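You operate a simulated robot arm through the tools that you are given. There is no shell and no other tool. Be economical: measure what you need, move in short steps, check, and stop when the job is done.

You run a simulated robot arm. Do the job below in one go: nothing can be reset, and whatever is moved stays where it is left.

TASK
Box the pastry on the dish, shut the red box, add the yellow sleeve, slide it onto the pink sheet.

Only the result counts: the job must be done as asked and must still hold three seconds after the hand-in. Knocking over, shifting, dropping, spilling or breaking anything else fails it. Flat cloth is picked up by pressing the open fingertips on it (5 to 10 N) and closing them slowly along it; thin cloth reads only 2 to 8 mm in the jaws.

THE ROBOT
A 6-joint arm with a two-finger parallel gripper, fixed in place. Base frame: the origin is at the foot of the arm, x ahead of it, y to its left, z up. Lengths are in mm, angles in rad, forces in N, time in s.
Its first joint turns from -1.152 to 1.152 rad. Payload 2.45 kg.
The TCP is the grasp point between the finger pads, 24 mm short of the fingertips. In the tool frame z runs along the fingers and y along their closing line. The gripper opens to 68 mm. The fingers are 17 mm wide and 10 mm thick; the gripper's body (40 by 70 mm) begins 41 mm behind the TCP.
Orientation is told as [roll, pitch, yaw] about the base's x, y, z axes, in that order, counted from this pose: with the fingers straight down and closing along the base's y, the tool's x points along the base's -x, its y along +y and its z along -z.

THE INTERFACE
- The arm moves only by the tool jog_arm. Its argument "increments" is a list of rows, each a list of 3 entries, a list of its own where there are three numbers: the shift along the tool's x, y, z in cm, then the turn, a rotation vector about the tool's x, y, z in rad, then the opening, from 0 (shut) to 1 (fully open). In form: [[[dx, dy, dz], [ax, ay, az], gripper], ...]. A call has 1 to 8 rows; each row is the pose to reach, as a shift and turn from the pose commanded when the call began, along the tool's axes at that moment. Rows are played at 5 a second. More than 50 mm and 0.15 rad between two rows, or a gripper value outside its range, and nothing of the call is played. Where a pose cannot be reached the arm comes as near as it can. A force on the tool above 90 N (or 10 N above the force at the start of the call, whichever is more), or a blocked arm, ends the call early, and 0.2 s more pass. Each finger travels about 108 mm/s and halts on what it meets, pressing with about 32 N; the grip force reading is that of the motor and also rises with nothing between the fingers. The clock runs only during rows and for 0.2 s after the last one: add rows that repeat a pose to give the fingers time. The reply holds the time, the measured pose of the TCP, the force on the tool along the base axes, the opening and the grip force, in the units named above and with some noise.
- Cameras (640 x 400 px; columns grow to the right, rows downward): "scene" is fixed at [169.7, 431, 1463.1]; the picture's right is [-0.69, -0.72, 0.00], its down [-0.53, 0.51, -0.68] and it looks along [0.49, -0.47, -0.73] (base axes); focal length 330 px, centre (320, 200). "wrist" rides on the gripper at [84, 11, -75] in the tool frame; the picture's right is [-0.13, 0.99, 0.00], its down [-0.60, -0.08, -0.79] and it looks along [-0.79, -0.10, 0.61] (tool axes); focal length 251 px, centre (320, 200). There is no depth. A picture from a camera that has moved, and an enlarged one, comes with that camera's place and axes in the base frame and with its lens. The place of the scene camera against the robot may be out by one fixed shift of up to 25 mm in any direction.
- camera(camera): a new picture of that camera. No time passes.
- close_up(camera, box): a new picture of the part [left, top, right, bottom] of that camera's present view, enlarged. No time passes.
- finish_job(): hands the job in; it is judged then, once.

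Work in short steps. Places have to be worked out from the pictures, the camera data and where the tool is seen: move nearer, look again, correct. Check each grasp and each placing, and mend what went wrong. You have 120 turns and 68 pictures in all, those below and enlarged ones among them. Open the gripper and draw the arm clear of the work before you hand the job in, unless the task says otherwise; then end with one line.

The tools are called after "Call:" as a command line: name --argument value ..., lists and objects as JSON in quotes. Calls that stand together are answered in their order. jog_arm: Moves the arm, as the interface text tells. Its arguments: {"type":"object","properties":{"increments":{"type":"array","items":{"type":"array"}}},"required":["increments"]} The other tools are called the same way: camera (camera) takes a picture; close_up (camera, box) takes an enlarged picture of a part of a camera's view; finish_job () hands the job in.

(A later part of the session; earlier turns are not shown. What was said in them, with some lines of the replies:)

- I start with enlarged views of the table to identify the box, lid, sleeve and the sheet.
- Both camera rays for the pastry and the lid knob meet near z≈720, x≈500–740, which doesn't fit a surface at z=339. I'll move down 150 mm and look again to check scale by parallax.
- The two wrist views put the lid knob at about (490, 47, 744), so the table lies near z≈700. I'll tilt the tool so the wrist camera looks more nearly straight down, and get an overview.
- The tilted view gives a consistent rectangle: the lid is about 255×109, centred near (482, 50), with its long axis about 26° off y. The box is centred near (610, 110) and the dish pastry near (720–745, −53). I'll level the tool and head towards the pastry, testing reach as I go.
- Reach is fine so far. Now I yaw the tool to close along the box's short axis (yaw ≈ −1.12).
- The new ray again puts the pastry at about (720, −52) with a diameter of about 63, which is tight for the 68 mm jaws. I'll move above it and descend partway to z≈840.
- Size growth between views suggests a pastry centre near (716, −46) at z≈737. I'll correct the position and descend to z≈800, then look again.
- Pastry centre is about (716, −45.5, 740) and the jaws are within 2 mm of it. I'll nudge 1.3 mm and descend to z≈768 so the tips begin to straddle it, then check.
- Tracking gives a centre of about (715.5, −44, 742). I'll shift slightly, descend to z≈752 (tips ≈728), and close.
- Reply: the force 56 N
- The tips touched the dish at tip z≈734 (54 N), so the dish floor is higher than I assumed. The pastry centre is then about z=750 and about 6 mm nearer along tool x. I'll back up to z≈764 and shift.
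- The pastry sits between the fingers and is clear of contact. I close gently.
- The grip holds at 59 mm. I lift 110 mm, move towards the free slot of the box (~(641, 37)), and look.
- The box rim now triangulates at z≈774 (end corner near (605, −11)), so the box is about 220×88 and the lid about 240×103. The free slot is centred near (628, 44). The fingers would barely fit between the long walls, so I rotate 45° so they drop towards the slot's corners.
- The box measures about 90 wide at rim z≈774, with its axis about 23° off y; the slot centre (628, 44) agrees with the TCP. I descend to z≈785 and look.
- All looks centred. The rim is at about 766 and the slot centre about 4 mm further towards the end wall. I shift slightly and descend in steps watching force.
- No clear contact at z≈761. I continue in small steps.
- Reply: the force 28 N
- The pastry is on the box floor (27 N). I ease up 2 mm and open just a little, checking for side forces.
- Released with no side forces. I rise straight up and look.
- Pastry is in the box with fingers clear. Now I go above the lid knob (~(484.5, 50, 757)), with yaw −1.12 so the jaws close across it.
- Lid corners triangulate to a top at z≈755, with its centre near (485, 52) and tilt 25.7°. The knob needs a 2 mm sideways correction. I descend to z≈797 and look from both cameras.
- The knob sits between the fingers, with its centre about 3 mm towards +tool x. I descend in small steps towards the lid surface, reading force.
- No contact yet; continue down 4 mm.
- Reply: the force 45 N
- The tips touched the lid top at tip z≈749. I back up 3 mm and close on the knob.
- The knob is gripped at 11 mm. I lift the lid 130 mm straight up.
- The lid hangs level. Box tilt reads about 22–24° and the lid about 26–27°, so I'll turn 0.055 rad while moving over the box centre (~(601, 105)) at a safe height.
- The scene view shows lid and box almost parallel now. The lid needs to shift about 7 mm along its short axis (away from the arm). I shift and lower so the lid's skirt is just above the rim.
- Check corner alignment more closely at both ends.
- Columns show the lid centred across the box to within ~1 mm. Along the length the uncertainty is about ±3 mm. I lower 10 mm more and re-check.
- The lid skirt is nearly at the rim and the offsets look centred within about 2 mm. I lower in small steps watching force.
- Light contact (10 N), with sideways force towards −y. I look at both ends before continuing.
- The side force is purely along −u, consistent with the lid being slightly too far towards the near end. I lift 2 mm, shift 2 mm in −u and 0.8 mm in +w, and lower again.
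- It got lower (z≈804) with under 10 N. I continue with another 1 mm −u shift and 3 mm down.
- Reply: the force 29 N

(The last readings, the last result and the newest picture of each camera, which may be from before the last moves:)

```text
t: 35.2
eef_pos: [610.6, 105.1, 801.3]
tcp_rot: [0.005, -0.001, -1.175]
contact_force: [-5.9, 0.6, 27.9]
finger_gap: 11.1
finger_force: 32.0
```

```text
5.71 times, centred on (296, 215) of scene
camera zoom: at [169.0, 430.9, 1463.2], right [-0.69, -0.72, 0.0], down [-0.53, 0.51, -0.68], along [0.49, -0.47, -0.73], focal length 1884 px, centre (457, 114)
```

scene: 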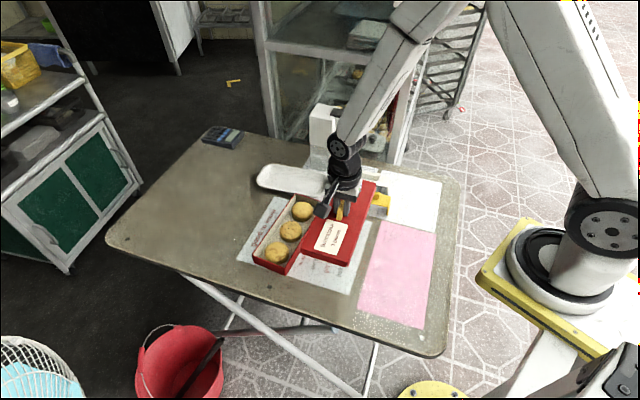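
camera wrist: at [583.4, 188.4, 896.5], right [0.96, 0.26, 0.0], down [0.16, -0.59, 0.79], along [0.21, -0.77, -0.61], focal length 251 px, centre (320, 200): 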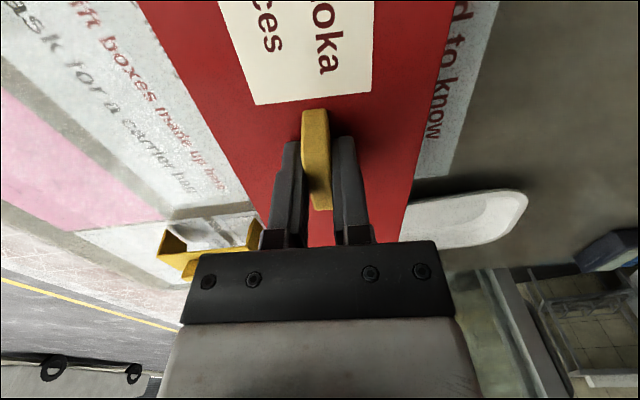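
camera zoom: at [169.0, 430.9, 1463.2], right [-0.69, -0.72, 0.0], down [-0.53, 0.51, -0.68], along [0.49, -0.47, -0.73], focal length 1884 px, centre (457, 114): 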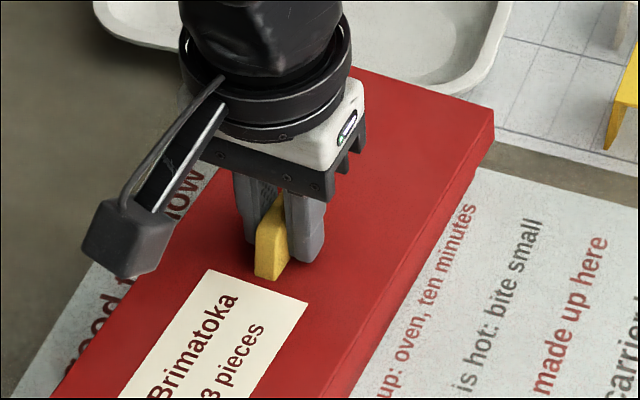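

Force rose to 28 N at z≈801. I check the near end to see whether it's seated or caught.

Call:
close_up --camera "scene" --box '[240, 225, 320, 275]'

Call:
close_up --camera "scene" --box '[300, 180, 348, 210]'

```text
8.00 times, centred on (280, 250) of scene
camera zoom: at [169.0, 430.9, 1463.2], right [-0.69, -0.72, 0.0], down [-0.53, 0.51, -0.68], along [0.49, -0.47, -0.73], focal length 2637 px, centre (640, -200)
```

zoom: 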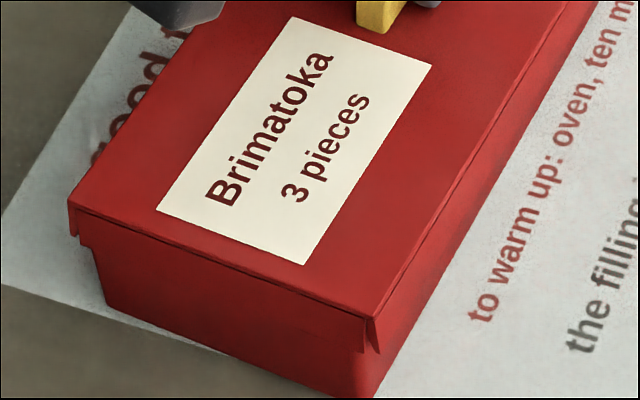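

```text
13.33 times, centred on (324, 195) of scene
camera zoom: at [169.0, 430.9, 1463.2], right [-0.69, -0.72, 0.0], down [-0.53, 0.51, -0.68], along [0.49, -0.47, -0.73], focal length 4395 px, centre (267, 267)
```

zoom: 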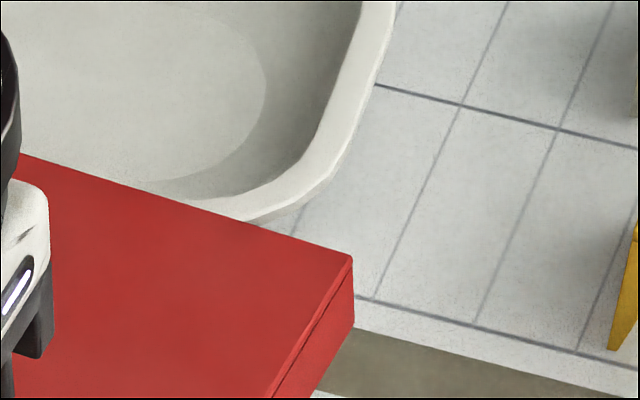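

Compared with before, the far end dropped ~12 mm (seated) while the near end stayed up: the lid is now slightly too far −u. I ease the load and shift back +u in small steps so the near end drops.

Call:
jog_arm --increments '[[[0, 0, -0.15], [0, 0, 0], 0], [[0.1, 0, -0.15], [0, 0, 0], 0], [[0.2, 0, -0.15], [0, 0, 0], 0], [[0.2, 0, -0.05], [0, 0, 0], 0], [[0.2, 0, -0.05], [0, 0, 0], 0]]'

Call:
close_up --camera "scene" --box '[240, 225, 320, 275]'

```text
t: 36.4
eef_pos: [608.1, 106.8, 801.6]
tcp_rot: [0.003, -0.003, -1.174]
contact_force: [-1.6, -8.7, 24.3]
finger_gap: 11.2
finger_force: 31.8
```

```text
8.00 times, centred on (280, 250) of scene
camera zoom: at [169.2, 430.7, 1463.3], right [-0.69, -0.72, 0.0], down [-0.53, 0.51, -0.68], along [0.49, -0.47, -0.73], focal length 2637 px, centre (640, -200)
```

zoom: 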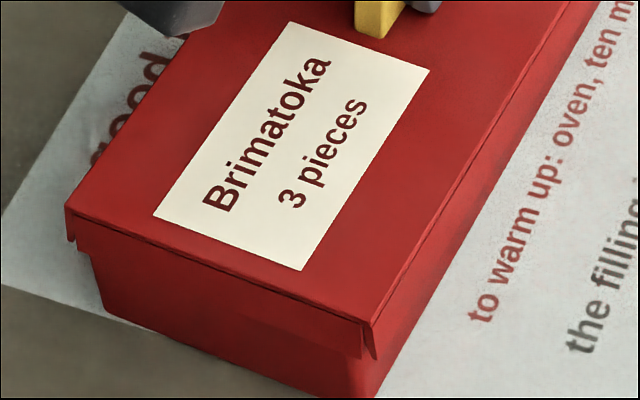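

The box was dragged slightly by friction: the near skirt is resting on the rim. I lift 4 mm to unload, then shift +u 2 mm without load, and look before lowering.

Call:
jog_arm --increments '[[[0, 0, -0.2], [0, 0, 0], 0], [[0, 0, -0.5], [0, 0, 0], 0], [[0.2, 0, -0.5], [0, 0, 0], 0], [[0.2, 0, -0.5], [0, 0, 0], 0]]'

Call:
close_up --camera "scene" --box '[240, 225, 320, 275]'

```text
t: 37.4
eef_pos: [606.9, 109.5, 804.2]
tcp_rot: [0.001, 0.0, -1.177]
contact_force: [0.6, 0.0, -0.2]
finger_gap: 11.2
finger_force: 32.8
```

```text
8.00 times, centred on (280, 250) of scene
camera zoom: at [169.7, 431.0, 1463.1], right [-0.69, -0.72, 0.0], down [-0.53, 0.51, -0.68], along [0.49, -0.47, -0.73], focal length 2637 px, centre (640, -200)
```

zoom: 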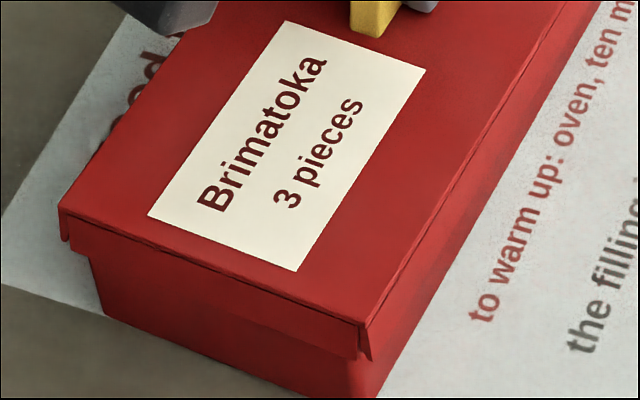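

Unloaded now; the near-end overhang computes to about 4 mm, roughly the middle of the play. I lower in small steps.

Call:
jog_arm --increments '[[[0, 0, 0.25], [0, 0, 0], 0], [[0, 0, 0.5], [0, 0, 0], 0], [[0, 0, 0.7], [0, 0, 0], 0], [[0, 0, 0.7], [0, 0, 0], 0]]'

Call:
close_up --camera "scene" --box '[240, 225, 320, 275]'

```text
t: 38.4
eef_pos: [609.7, 109.9, 800.3]
tcp_rot: [0.005, -0.003, -1.175]
contact_force: [-13.2, 0.3, 40.5]
finger_gap: 11.1
finger_force: 32.3
```

```text
8.00 times, centred on (280, 250) of scene
camera zoom: at [168.6, 430.8, 1463.3], right [-0.69, -0.72, 0.0], down [-0.53, 0.51, -0.68], along [0.49, -0.47, -0.73], focal length 2637 px, centre (640, -200)
```

zoom: 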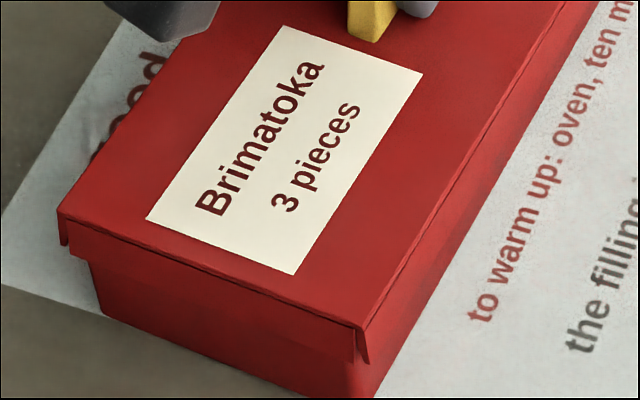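

Still 40 N with the near end high. I look very closely at the near-right corner to see what is catching.

Call:
close_up --camera "scene" --box '[266, 245, 306, 270]'

Call:
camera --camera "wrist"

```text
16.00 times, centred on (286, 258) of scene
camera zoom: at [168.6, 430.8, 1463.3], right [-0.69, -0.72, 0.0], down [-0.53, 0.51, -0.68], along [0.49, -0.47, -0.73], focal length 5274 px, centre (864, -720)
```

zoom: 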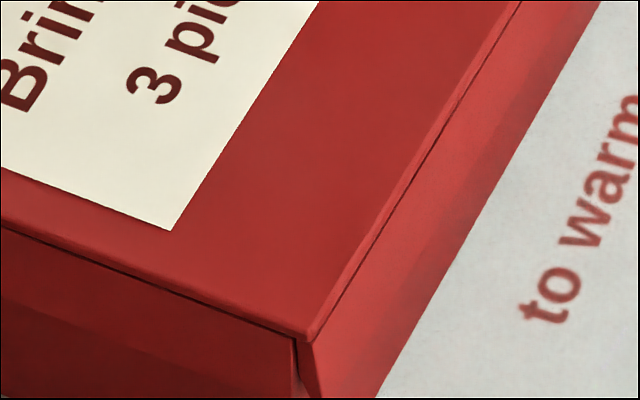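

```text
21 pictures are left
camera wrist: at [585.4, 190.1, 875.6], right [0.96, 0.26, 0.01], down [0.16, -0.59, 0.79], along [0.21, -0.76, -0.61], focal length 251 px, centre (320, 200)
```

wrist: 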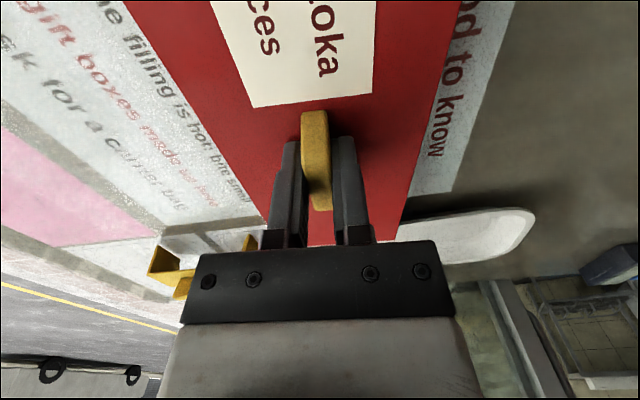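

Recomputing with the box's own shift (about 4.7 mm), the near skirt overhangs only about 2 mm and so sits on the rim. I lift to unload, shift +2.5 mm in u, and lower again.

Call:
jog_arm --increments '[[[0, 0, -0.4], [0, 0, 0], 0], [[0, 0, -0.8], [0, 0, 0], 0], [[0.25, 0, -0.8], [0, 0, 0], 0], [[0.25, 0, -0.4], [0, 0, 0], 0], [[0.25, 0, -0.1], [0, 0, 0], 0], [[0.25, 0, -0.1], [0, 0, 0], 0]]'

```text
t: 39.8
eef_pos: [607.3, 112.0, 799.1]
tcp_rot: [0.004, -0.002, -1.177]
contact_force: [-0.8, 2.7, 8.3]
finger_gap: 11.4
finger_force: 31.7
```

At z≈799 the force is only 8 N, so it is going down. I continue lower.

Call:
jog_arm --increments '[[[0, 0, 0.2], [0, 0, 0], 0], [[0, 0, 0.4], [0, 0, 0], 0], [[0, 0, 0.4], [0, 0, 0], 0]]'

Call:
close_up --camera "scene" --box '[240, 180, 352, 275]'

```text
t: 40.6
eef_pos: [606.9, 111.4, 797.3]
tcp_rot: [0.007, 0.0, -1.174]
contact_force: [-7.0, 4.7, 33.6]
finger_gap: 11.3
finger_force: 31.7
```

```text
4.21 times, centred on (296, 228) of scene
camera zoom: at [168.9, 431.0, 1463.2], right [-0.69, -0.72, 0.0], down [-0.53, 0.51, -0.68], along [0.49, -0.47, -0.73], focal length 1388 px, centre (421, 84)
```

zoom: 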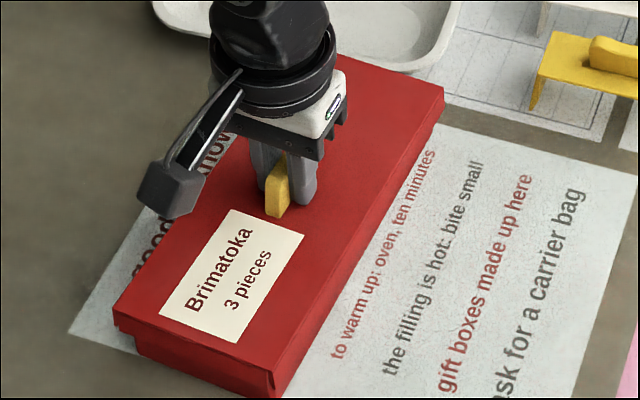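

The near end dropped 7–9 mm; a little remains, and the side force now points +u. I give +1 mm u and press on.

Call:
jog_arm --increments '[[[0, 0, -0.2], [0, 0, 0], 0], [[0.12, 0, -0.2], [0, 0, 0], 0], [[0.12, 0, 0.1], [0, 0, 0], 0], [[0.12, 0, 0.3], [0, 0, 0], 0], [[0.12, 0, 0.3], [0, 0, 0], 0]]'

Call:
close_up --camera "scene" --box '[240, 225, 320, 275]'

```text
t: 41.8
eef_pos: [605.8, 111.2, 792.1]
tcp_rot: [0.001, 0.001, -1.175]
contact_force: [-12.0, -0.3, 29.8]
finger_gap: 10.8
finger_force: 32.0
```

```text
8.00 times, centred on (280, 250) of scene
camera zoom: at [168.9, 430.9, 1463.2], right [-0.69, -0.72, 0.0], down [-0.53, 0.51, -0.68], along [0.49, -0.47, -0.73], focal length 2637 px, centre (640, -200)
```

zoom: 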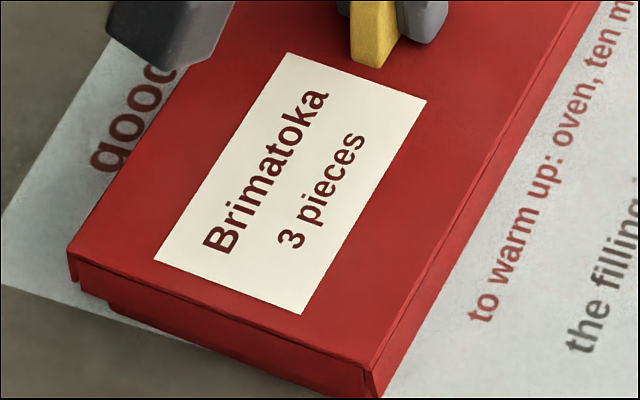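

The lid dropped fully over the rim: level and seated. I ease off the load, open the jaws, rise, and check from the scene view.

Call:
jog_arm --increments '[[[0, 0, -0.25], [0, 0, 0], 0], [[0, 0, -0.25], [0, 0, 0], 0.2], [[0, 0, -0.25], [0, 0, 0], 0.5], [[0, 0, -0.25], [0, 0, 0], 0.6], [[0, 0, -2], [0, 0, 0], 0.6], [[0, 0, -6], [0, 0, 0], 1], [[0, 0, -10], [0, 0, 0], 1], [[0, 0, -10], [0, 0, 0], 1]]'

Call:
camera --camera "wrist"

Call:
close_up --camera "scene" --box '[230, 160, 390, 270]'

```text
t: 43.6
eef_pos: [606.6, 114.7, 892.5]
tcp_rot: [0.001, -0.001, -1.174]
contact_force: [1.3, -0.4, 0.3]
finger_gap: 68.0
finger_force: 0.1
```

```text
18 pictures are left
camera wrist: at [583.4, 195.7, 967.0], right [0.96, 0.26, 0.0], down [0.16, -0.59, 0.79], along [0.21, -0.77, -0.61], focal length 251 px, centre (320, 200)
```

wrist: 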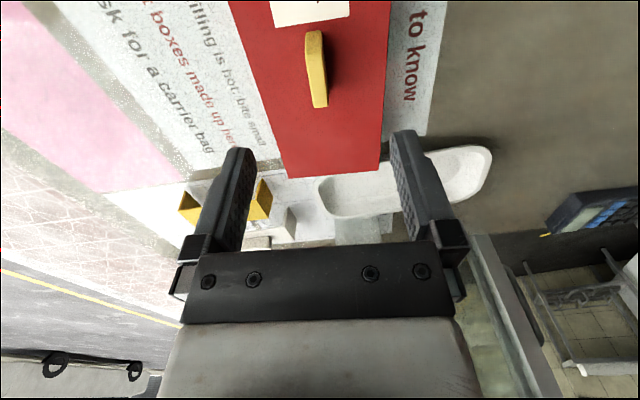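

```text
3.64 times, centred on (310, 215) of scene
camera zoom: at [169.7, 431.0, 1463.1], right [-0.69, -0.72, 0.0], down [-0.53, 0.51, -0.68], along [0.49, -0.47, -0.73], focal length 1199 px, centre (356, 146)
```

zoom: 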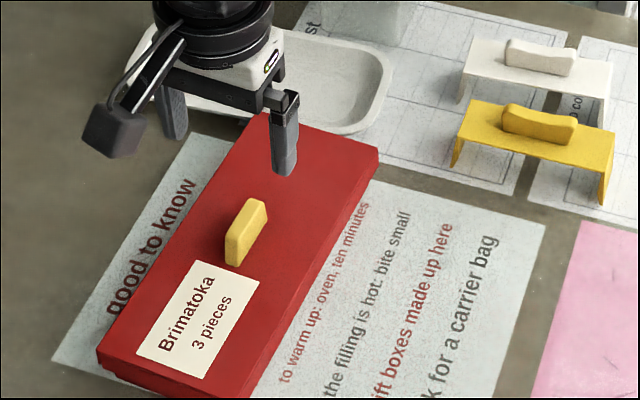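

Lid sits shut and level (centre ≈ (605, 110)). Calibrated on the knob, the scene camera puts the yellow sleeve's handle near (522, −108). I move over there while turning to close along the box's long axis.

Call:
jog_arm --increments '[[[-1.2, -1.2, -1], [0, 0, -0.14], 1], [[-2.4, -2.3, -2], [0, 0, -0.28], 1], [[-3.6, -3.5, -2], [0, 0, -0.42], 1], [[-4.8, -4.7, -2], [0, 0, -0.56], 1], [[-6.0, -5.8, -2], [0, 0, -0.7], 1], [[-7.2, -7.0, -2], [0, 0, -0.84], 1], [[-8.4, -8.1, -2], [0, 0, -0.98], 1], [[-9.6, -9.3, -2], [0, 0, -1.12], 1]]'

Call:
jog_arm --increments '[[[0.8, -2.4, 0], [0, 0, -0.12], 1], [[1.6, -4.8, 0], [0, 0, -0.24], 1], [[2.4, -7.2, 0], [0, 0, -0.36], 1], [[3.2, -9.5, 0], [0, 0, -0.475], 1], [[3.2, -9.5, 0], [0, 0, -0.475], 1]]'

Call:
camera --camera "wrist"

```text
t: 45.4
eef_pos: [558.1, -12.1, 913.7]
tcp_rot: [0.001, -0.001, -0.052]
contact_force: [-0.3, -0.8, 1.1]
finger_gap: 68.0
finger_force: 0.0
```

```text
t: 46.6
eef_pos: [521.5, -105.0, 909.9]
tcp_rot: [-0.001, -0.001, 0.42]
contact_force: [0.1, -0.4, 0.0]
finger_gap: 67.9
finger_force: 0.2
```

```text
16 pictures are left
camera wrist: at [438.6, -131.2, 986.4], right [-0.29, 0.96, 0.0], down [0.58, 0.18, 0.79], along [0.76, 0.23, -0.61], focal length 251 px, centre (320, 200)
```

wrist: 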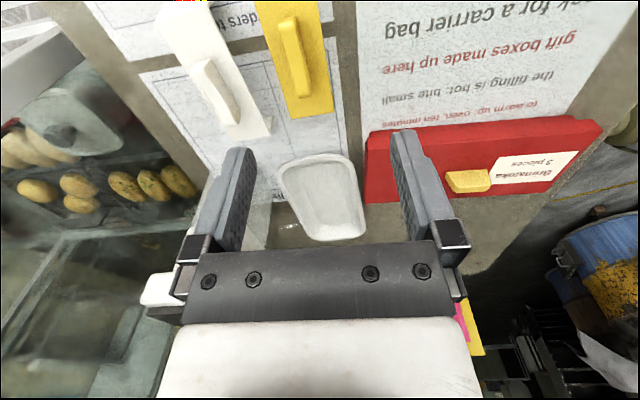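

The sleeve's top is about 47 mm wide and tilted about 25°; its handle is near (527, −124.5), z≈775–790. I shift over it and descend to z≈832 for a better look.

Call:
jog_arm --increments '[[[0, -1, 1], [0, 0, 0], 1], [[0, -1.94, 3], [0, 0, 0], 1], [[0, -1.94, 5.5], [0, 0, 0], 1], [[0, -1.94, 7.8], [0, 0, 0], 1], [[0, -1.94, 7.8], [0, 0, 0], 1]]'

Call:
camera --camera "wrist"

```text
t: 47.8
eef_pos: [527.4, -122.8, 834.2]
tcp_rot: [0.0, -0.002, 0.419]
contact_force: [0.1, -0.6, -0.6]
finger_gap: 67.9
finger_force: 0.1
```

```text
15 pictures are left
camera wrist: at [446.1, -147.5, 908.2], right [-0.29, 0.96, 0.0], down [0.58, 0.17, 0.79], along [0.76, 0.23, -0.61], focal length 251 px, centre (320, 200)
```

wrist: 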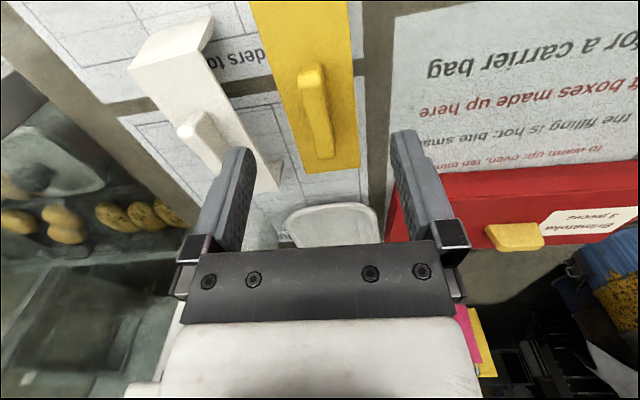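

Handle centre triangulates to (529, −124, 778), plate top ≈766, sleeve length ≈122. I align and descend to z≈794 (tips ≈770), then check contact.

Call:
jog_arm --increments '[[[-0.14, -0.15, 1], [0, 0, 0], 1], [[-0.14, -0.15, 2.5], [0, 0, 0], 1], [[-0.14, -0.15, 3.5], [0, 0, 0], 1], [[-0.14, -0.15, 3.9], [0, 0, 0], 1], [[-0.14, -0.15, 3.9], [0, 0, 0], 1]]'

Call:
camera --camera "wrist"

```text
t: 49.0
eef_pos: [530.9, -123.5, 795.7]
tcp_rot: [-0.001, -0.002, 0.42]
contact_force: [0.0, 0.6, -0.6]
finger_gap: 67.9
finger_force: 0.1
```

```text
14 pictures are left
camera wrist: at [448.1, -148.7, 869.8], right [-0.29, 0.96, 0.0], down [0.58, 0.17, 0.79], along [0.76, 0.23, -0.61], focal length 251 px, centre (320, 200)
```

wrist: 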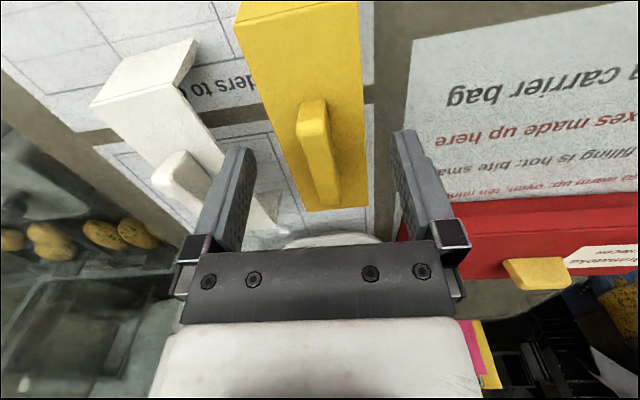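

Well aligned. I close partway above the plate, lower 3 mm, then close fully on the handle.

Call:
jog_arm --increments '[[[0.3, 0, 0], [0, 0, 0], 0.6], [[0.3, 0, 0], [0, 0, 0], 0.4], [[0.3, 0, 0.2], [0, 0, 0], 0.4], [[0.3, 0, 0.3], [0, 0, 0], 0.4], [[0.3, 0, 0.3], [0, 0, 0], 0.2], [[0.3, 0, 0.3], [0, 0, 0], 0], [[0.3, 0, 0.3], [0, 0, 0], 0]]'

```text
t: 50.6
eef_pos: [528.0, -126.0, 792.8]
tcp_rot: [-0.001, -0.004, 0.42]
contact_force: [1.0, -0.9, 6.1]
finger_gap: 10.7
finger_force: 30.9
```

The handle is gripped (10.7 mm). I lift 100 mm and carry the sleeve to above the far half of the lid (~(630, 50)), beside the knob and away from the label.

Call:
jog_arm --increments '[[[0, 0, -1.5], [0, 0, 0], 0], [[0, 0, -4], [0, 0, 0], 0], [[0, 0, -7], [0, 0, 0], 0], [[0, 0, -10], [0, 0, 0], 0], [[-3, 2, -10.5], [0, 0, 0.022], 0], [[-6.5, 4.5, -10.5], [0, 0, 0.022], 0], [[-10, 7, -10.5], [0, 0, 0.022], 0], [[-10, 7, -10.5], [0, 0, 0.022], 0]]'

Call:
jog_arm --increments '[[[-2, 1.5, 0], [0, 0, 0], 0], [[-4, 3, 0], [0, 0, 0], 0], [[-6.4, 4.8, 1], [0, 0, 0], 0], [[-6.4, 4.8, 2], [0, 0, 0], 0], [[-6.4, 4.8, 2], [0, 0, 0], 0]]'

Call:
camera --camera "wrist"

Call:
close_up --camera "scene" --box '[240, 160, 368, 240]'

```text
t: 52.4
eef_pos: [589.6, -21.7, 899.3]
tcp_rot: [0.0, -0.003, 0.399]
contact_force: [0.7, -0.1, 0.3]
finger_gap: 10.7
finger_force: 31.2
```

```text
t: 53.6
eef_pos: [630.5, 48.9, 878.5]
tcp_rot: [-0.002, -0.002, 0.398]
contact_force: [0.4, 0.5, -0.6]
finger_gap: 10.9
finger_force: 31.6
```

```text
13 pictures are left
camera wrist: at [548.1, 24.1, 952.6], right [-0.27, 0.96, 0.0], down [0.59, 0.16, 0.79], along [0.77, 0.21, -0.61], focal length 251 px, centre (320, 200)
```

wrist: 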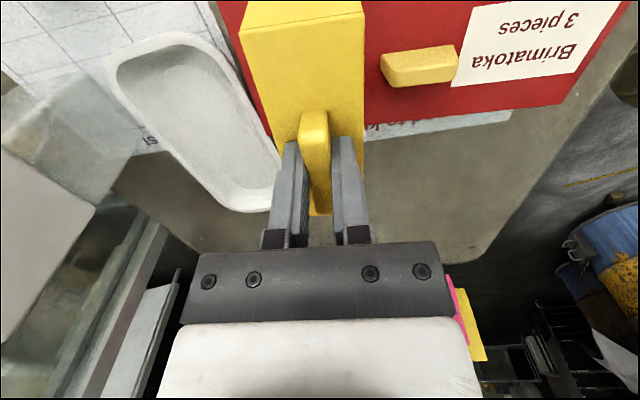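

```text
5.00 times, centred on (304, 200) of scene
camera zoom: at [169.7, 431.0, 1463.1], right [-0.69, -0.72, 0.0], down [-0.53, 0.51, -0.68], along [0.49, -0.47, -0.73], focal length 1648 px, centre (400, 200)
```

zoom: 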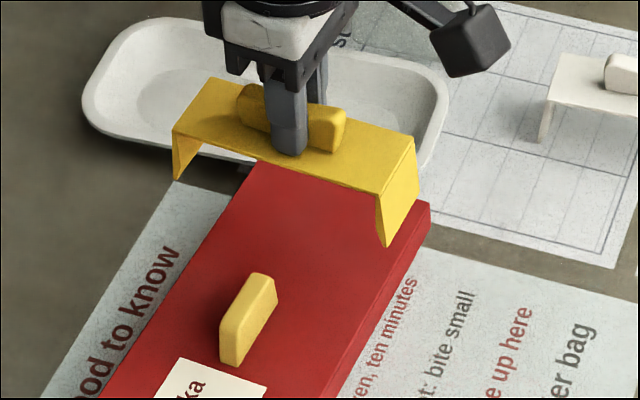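

Sleeve centre (w≈600) matches the lid's centreline and the angle agrees. I lower so the legs are just above the lid, then check.

Call:
jog_arm --increments '[[[0, 0, 1.5], [0, 0, 0], 0], [[0, 0, 3], [0, 0, 0], 0], [[0, 0, 4.6], [0, 0, 0], 0], [[0, 0, 4.6], [0, 0, 0], 0]]'

Call:
close_up --camera "scene" --box '[262, 175, 342, 225]'

```text
t: 54.6
eef_pos: [631.2, 47.6, 832.2]
tcp_rot: [-0.002, -0.002, 0.398]
contact_force: [-0.7, 0.3, -1.0]
finger_gap: 10.7
finger_force: 31.6
```

```text
8.00 times, centred on (302, 200) of scene
camera zoom: at [169.7, 431.0, 1463.1], right [-0.69, -0.72, 0.0], down [-0.53, 0.51, -0.68], along [0.49, -0.47, -0.73], focal length 2637 px, centre (464, 200)
```

zoom: 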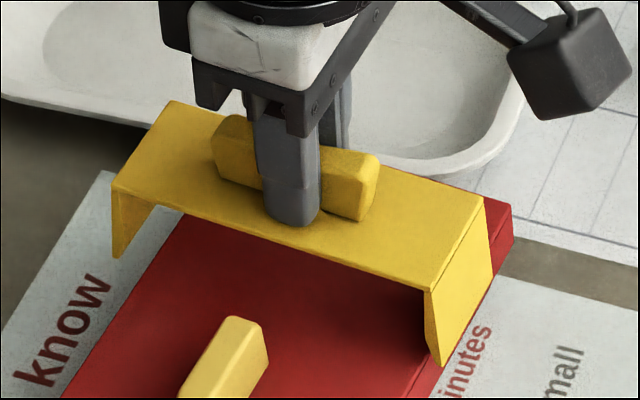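

Legs clear the lid by ≈5.5 mm on one side and ≈10.6 mm on the other. I shift 2.5 mm to centre and lower the sleeve.

Call:
jog_arm --increments '[[[0.25, 0, 0], [0, 0, 0], 0], [[0.25, 0, 1], [0, 0, 0], 0], [[0.25, 0, 2], [0, 0, 0], 0], [[0.25, 0, 3], [0, 0, 0], 0], [[0.25, 0, 3.5], [0, 0, 0], 0], [[0.25, 0, 3.5], [0, 0, 0], 0]]'

```text
t: 56.0
eef_pos: [629.7, 47.2, 796.5]
tcp_rot: [0.0, -0.001, 0.397]
contact_force: [-0.4, -0.6, 0.3]
finger_gap: 10.7
finger_force: 31.8
```

No resistance at z≈797, so the legs passed around the lid. I lower the last few mm until contact.

Call:
jog_arm --increments '[[[0, 0, 0.2], [0, 0, 0], 0], [[0, 0, 0.4], [0, 0, 0], 0], [[0, 0, 0.4], [0, 0, 0], 0]]'

```text
t: 56.8
eef_pos: [629.8, 46.8, 795.3]
tcp_rot: [-0.002, -0.006, 0.399]
contact_force: [-7.2, -2.5, 31.1]
finger_gap: 10.5
finger_force: 31.8
```

Sleeve is seated (31 N on contact). I unload, open, and rise clear.

Call:
jog_arm --increments '[[[0, 0, -0.25], [0, 0, 0], 0], [[0, 0, -0.25], [0, 0, 0], 0.25], [[0, 0, -0.25], [0, 0, 0], 0.45], [[0, 0, -0.25], [0, 0, 0], 0.45], [[0, 0, -2], [0, 0, 0], 0.45], [[0, 0, -6], [0, 0, 0], 0.7], [[0, 0, -10], [0, 0, 0], 1], [[0, 0, -14], [0, 0, 0], 1]]'

Call:
jog_arm --increments '[[[4, 0, -2], [0, 0, 0.05], 1], [[8, 0, -4], [0, 0, 0.1], 1], [[12, 0, -6], [0, 0, 0.2], 1], [[15, 0, -8], [0, 0, 0.3], 1], [[18, 0.5, -10], [0, 0, 0.4], 1], [[20, 2, -12], [0, 0, 0.4], 1], [[22, 4, -14], [0, 0, 0.4], 1], [[23, 6, -16], [0, 0, 0.4], 1]]'

```text
t: 58.6
eef_pos: [624.7, 48.9, 933.4]
tcp_rot: [0.003, -0.003, 0.397]
contact_force: [-0.7, -0.3, 0.3]
finger_gap: 68.3
finger_force: 0.1
```

```text
t: 60.4
eef_pos: [390.4, 14.9, 1093.3]
tcp_rot: [0.0, -0.001, -0.003]
contact_force: [-0.5, 0.2, 0.0]
finger_gap: 68.0
finger_force: 0.2
```

Now I tilt the tool to look down at the pink sheet and box.

Call:
jog_arm --increments '[[[0, 0, 0], [0, 0.14, 0], 1], [[0, 0, 0], [0, 0.28, 0], 1], [[0, 0, 0], [0, 0.42, 0], 1], [[0, 0, 0], [0, 0.56, 0], 1], [[0, 0, 0], [0, 0.7, 0], 1], [[0, 0, 0], [0, 0.7, 0], 1]]'

Call:
camera --camera "wrist"

Call:
close_up --camera "scene" --box '[230, 160, 470, 340]'

```text
t: 61.8
eef_pos: [392.9, 14.0, 1091.7]
tcp_rot: [0.001, 0.699, -0.002]
contact_force: [-0.2, -1.0, -0.3]
finger_gap: 68.2
finger_force: 0.1
```

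```text
10 pictures are left
camera wrist: at [375.8, 23.6, 1203.3], right [0.1, 0.99, -0.08], down [0.97, -0.08, 0.22], along [0.21, -0.1, -0.97], focal length 251 px, centre (320, 200)
```

wrist: 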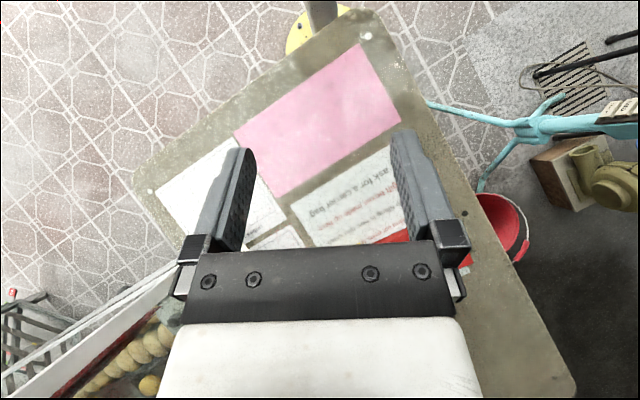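

```text
2.22 times, centred on (350, 250) of scene
camera zoom: at [169.7, 431.0, 1463.1], right [-0.69, -0.72, 0.0], down [-0.53, 0.51, -0.68], along [0.49, -0.47, -0.73], focal length 733 px, centre (253, 89)
```

zoom: 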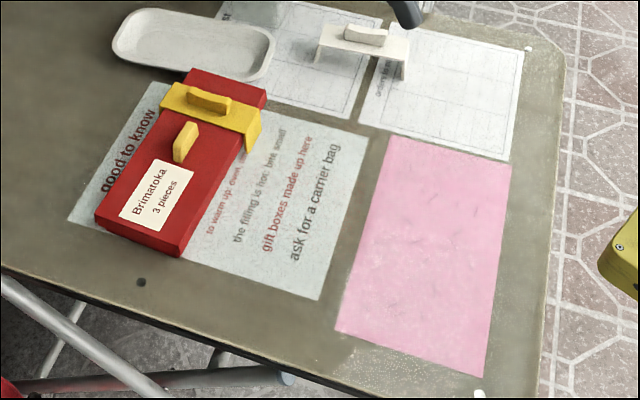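

Everything is intact. The sheet centre measures about (339.5, −18), 268×147, tilted ≈27°; the box is at (605, 109), tilted ≈23°. I'll grip the lid knob and drag the box flat over the table. First I level the tool and return to the knob.

Call:
jog_arm --increments '[[[-2.84, 0.92, 0], [0, -0.14, 0], 1], [[-5.68, 1.84, 0], [0, -0.28, 0], 1], [[-8.5, 2.76, 0], [0, -0.42, 0], 1], [[-11.3, 3.7, 0], [0, -0.56, 0], 1], [[-14.2, 4.6, 0.08], [0, -0.7, 0], 1], [[-14.2, 4.6, 0.08], [0, -0.7, 0], 1]]'

Call:
jog_arm --increments '[[[-1.3, 0.6, 1], [0, 0, 0.147], 1], [[-2.6, 1.2, 2], [0, 0, 0.294], 1], [[-3.9, 1.8, 4], [0, 0, 0.441], 1], [[-5.2, 2.4, 6], [0, 0, 0.588], 1], [[-6.5, 3.0, 8], [0, 0, 0.735], 1], [[-7.8, 3.7, 10], [0, 0, 0.882], 1], [[-9.1, 4.3, 12], [0, 0, 1.029], 1], [[-10.46, 4.93, 14], [0, 0, 1.175], 1]]'

Call:
camera --camera "wrist"

```text
t: 63.2
eef_pos: [502.5, 58.1, 999.5]
tcp_rot: [0.001, -0.003, -0.001]
contact_force: [0.0, 1.1, -0.2]
finger_gap: 68.0
finger_force: 0.1
```

```text
t: 65.0
eef_pos: [605.1, 109.2, 860.9]
tcp_rot: [0.002, -0.002, -1.18]
contact_force: [0.5, 0.1, 0.1]
finger_gap: 67.9
finger_force: 0.0
```

```text
8 pictures are left
camera wrist: at [582.5, 190.9, 934.7], right [0.97, 0.26, 0.0], down [0.16, -0.59, 0.79], along [0.21, -0.77, -0.61], focal length 251 px, centre (320, 200)
```

wrist: 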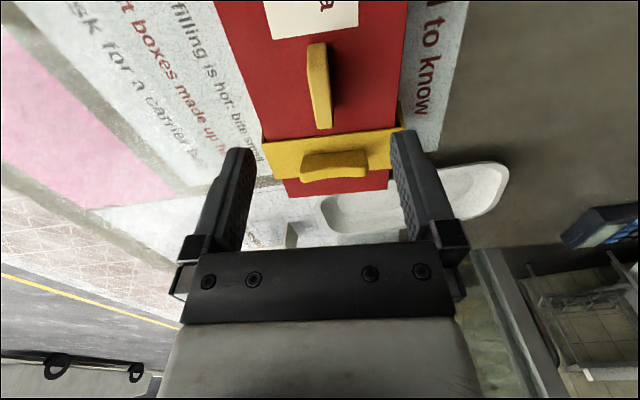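

Knob is directly under the TCP (column 319). I descend to z≈795 and close on it.

Call:
jog_arm --increments '[[[0, 0, 2], [0, 0, 0], 1], [[0, 0, 4], [0, 0, 0], 1], [[0, 0, 5.6], [0, 0, 0], 0.8], [[0, 0, 6.5], [0, 0, 0], 0.6], [[0, 0, 6.5], [0, 0, 0], 0.3], [[0, 0, 6.5], [0, 0, 0], 0], [[0, 0, 6.5], [0, 0, 0], 0], [[0, 0, 6.5], [0, 0, 0], 0]]'

```text
t: 66.8
eef_pos: [604.0, 109.6, 795.1]
tcp_rot: [0.002, -0.001, -1.178]
contact_force: [0.6, -0.2, -2.3]
finger_gap: 11.3
finger_force: 32.2
```

The knob is held (11.3 mm). I test-drag 30 mm slowly along the table.

Call:
jog_arm --increments '[[[0, -0.4, 0], [0, 0, 0], 0], [[0, -0.8, 0], [0, 0, 0], 0], [[0, -1.3, 0], [0, 0, 0], 0], [[-0.1, -1.9, 0], [0, 0, 0], 0], [[-0.1, -2.5, 0], [0, 0, 0], 0], [[-0.15, -3.0, 0], [0, 0, 0], 0], [[-0.15, -3.0, 0], [0, 0, 0], 0]]'

Call:
close_up --camera "scene" --box '[230, 160, 390, 270]'

```text
t: 68.4
eef_pos: [579.2, 95.4, 797.0]
tcp_rot: [0.001, 0.001, -1.177]
contact_force: [-0.5, -0.2, -1.6]
finger_gap: 11.2
finger_force: 31.7
```

```text
3.64 times, centred on (310, 215) of scene
camera zoom: at [169.8, 431.0, 1463.1], right [-0.69, -0.72, 0.0], down [-0.53, 0.51, -0.68], along [0.49, -0.47, -0.73], focal length 1199 px, centre (356, 146)
```

zoom: 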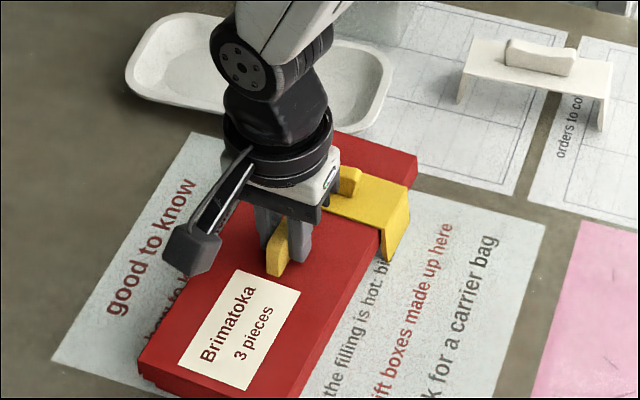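

The box and sleeve slide along nicely with almost no force. I continue the drag with a slow turn towards the sheet's angle.

Call:
jog_arm --increments '[[[-0.05, -0.8, 0.1], [0, 0, 0], 0], [[-0.1, -2.0, 0.1], [0, 0, -0.005], 0], [[-0.2, -3.4, 0.1], [0, 0, -0.01], 0], [[-0.3, -4.8, 0.1], [0, 0, -0.015], 0], [[-0.4, -6.2, 0.1], [0, 0, -0.02], 0], [[-0.45, -7.6, 0.1], [0, 0, -0.025], 0], [[-0.5, -8.8, 0.1], [0, 0, -0.03], 0], [[-0.55, -9.5, 0.1], [0, 0, -0.035], 0]]'

```text
t: 70.2
eef_pos: [495.4, 53.8, 794.2]
tcp_rot: [0.003, -0.003, -1.143]
contact_force: [2.3, 2.0, 3.9]
finger_gap: 11.1
finger_force: 31.9
```

Going well. I continue for about 100 mm, then look.

Call:
jog_arm --increments '[[[0, -0.8, 0], [0, 0, -0.005], 0], [[0, -2.0, 0], [0, 0, -0.01], 0], [[0, -3.4, 0], [0, 0, -0.015], 0], [[-0.1, -4.8, 0], [0, 0, -0.02], 0], [[-0.1, -6.2, 0], [0, 0, -0.025], 0], [[-0.1, -7.6, 0], [0, 0, -0.03], 0], [[-0.2, -9.0, 0], [0, 0, -0.035], 0], [[-0.2, -10, 0], [0, 0, -0.04], 0]]'

Call:
close_up --camera "scene" --box '[260, 160, 480, 340]'

```text
t: 72.0
eef_pos: [404.2, 10.6, 793.6]
tcp_rot: [0.006, -0.004, -1.101]
contact_force: [5.9, 2.9, 12.7]
finger_gap: 11.0
finger_force: 31.6
```

```text
2.22 times, centred on (370, 250) of scene
camera zoom: at [169.7, 431.0, 1463.1], right [-0.69, -0.72, 0.0], down [-0.53, 0.51, -0.68], along [0.49, -0.47, -0.73], focal length 733 px, centre (209, 89)
```

zoom: 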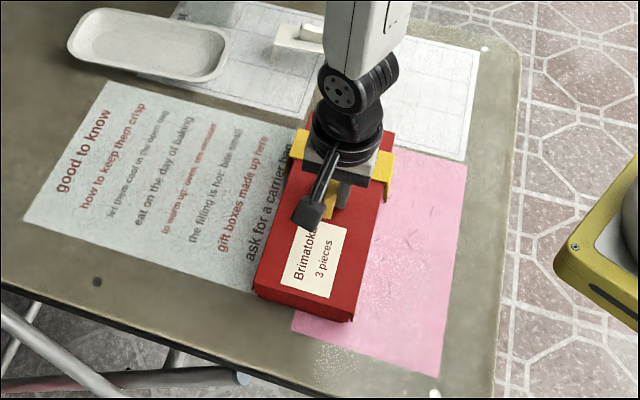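

The box is parallel to the sheet. It remains to move ≈69 mm across and ≈4 mm along the long axis; I also ease z up 1 mm to shed the slight downforce.

Call:
jog_arm --increments '[[[0, -0.8, -0.1], [0, 0, 0], 0], [[0.1, -2.0, -0.1], [0, 0, 0], 0], [[0.2, -3.3, -0.1], [0, 0, 0], 0], [[0.3, -4.6, -0.1], [0, 0, 0], 0], [[0.4, -5.8, -0.1], [0, 0, 0], 0], [[0.4, -6.5, -0.1], [0, 0, 0], 0], [[0.4, -6.88, -0.1], [0, 0, 0], 0], [[0.4, -6.88, -0.1], [0, 0, 0], 0]]'

Call:
close_up --camera "scene" --box '[300, 180, 460, 340]'

```text
t: 73.8
eef_pos: [339.4, -17.6, 793.0]
tcp_rot: [0.002, 0.0, -1.101]
contact_force: [1.2, -0.7, -2.0]
finger_gap: 11.1
finger_force: 32.2
```

```text
2.50 times, centred on (380, 260) of scene
camera zoom: at [169.8, 431.0, 1463.1], right [-0.69, -0.72, 0.0], down [-0.53, 0.51, -0.68], along [0.49, -0.47, -0.73], focal length 824 px, centre (170, 50)
```

zoom: 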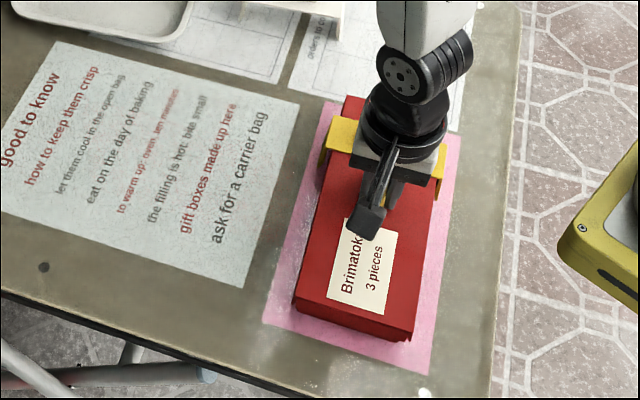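

The box sits centred on the pink sheet with margins all around. I open the jaws, rise straight up and move clear.

Call:
jog_arm --increments '[[[0, 0, 0.1], [0, 0, 0], 0], [[0, 0, 0.1], [0, 0, 0], 0.2], [[0, 0, 0.1], [0, 0, 0], 0.5], [[0, 0, 0.1], [0, 0, 0], 0.6], [[0, 0, -1.5], [0, 0, 0], 0.6], [[0, 0, -5], [0, 0, 0], 0.8], [[0, 0, -10], [0, 0, 0], 1], [[0, 0, -14.5], [0, 0, 0], 1]]'

Call:
jog_arm --increments '[[[0, 2, -3], [0, 0, 0], 1], [[0, 5, -6], [0, 0, 0], 1], [[0, 9, -8], [0, 0, 0], 1], [[0, 13, -10], [0, 0, 0], 1], [[0, 17, -12], [0, 0, 0], 1], [[0, 20, -13], [0, 0, 0], 1], [[0, 20, -13], [0, 0, 0], 1]]'

Call:
close_up --camera "scene" --box '[220, 150, 480, 340]'

```text
t: 75.6
eef_pos: [350.0, -16.2, 938.2]
tcp_rot: [0.001, -0.001, -1.099]
contact_force: [-0.1, 0.5, -0.1]
finger_gap: 68.0
finger_force: 0.2
out of reach, approached as far as the arm can: row 8
```

```text
t: 77.2
eef_pos: [530.0, 75.2, 1068.5]
tcp_rot: [0.002, -0.002, -1.1]
contact_force: [0.4, 0.4, -0.4]
finger_gap: 68.1
finger_force: 0.0
```

```text
2.11 times, centred on (350, 245) of scene
camera zoom: at [169.7, 431.0, 1463.1], right [-0.69, -0.72, 0.0], down [-0.53, 0.51, -0.68], along [0.49, -0.47, -0.73], focal length 694 px, centre (257, 105)
```

zoom: 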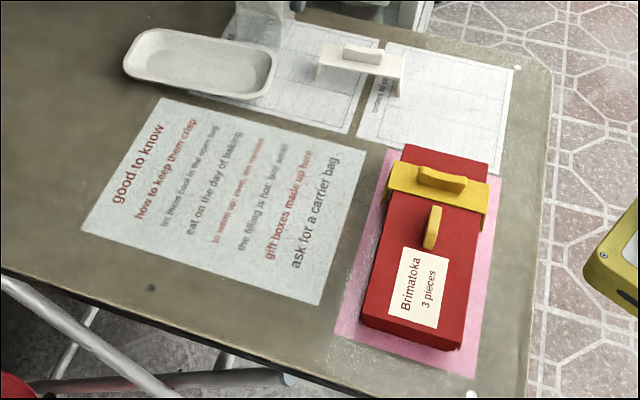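

The box is shut, with the yellow sleeve across it, and lies fully on the pink sheet. The other items are in place and the arm is clear, so I hand the job in.

Call:
finish_job

```text
The job is handed in.
```

The pastry is in the red box, the lid is on, the yellow sleeve sits across the far half of the lid beside the knob, and the box rests on the pink sheet; the job is handed in.
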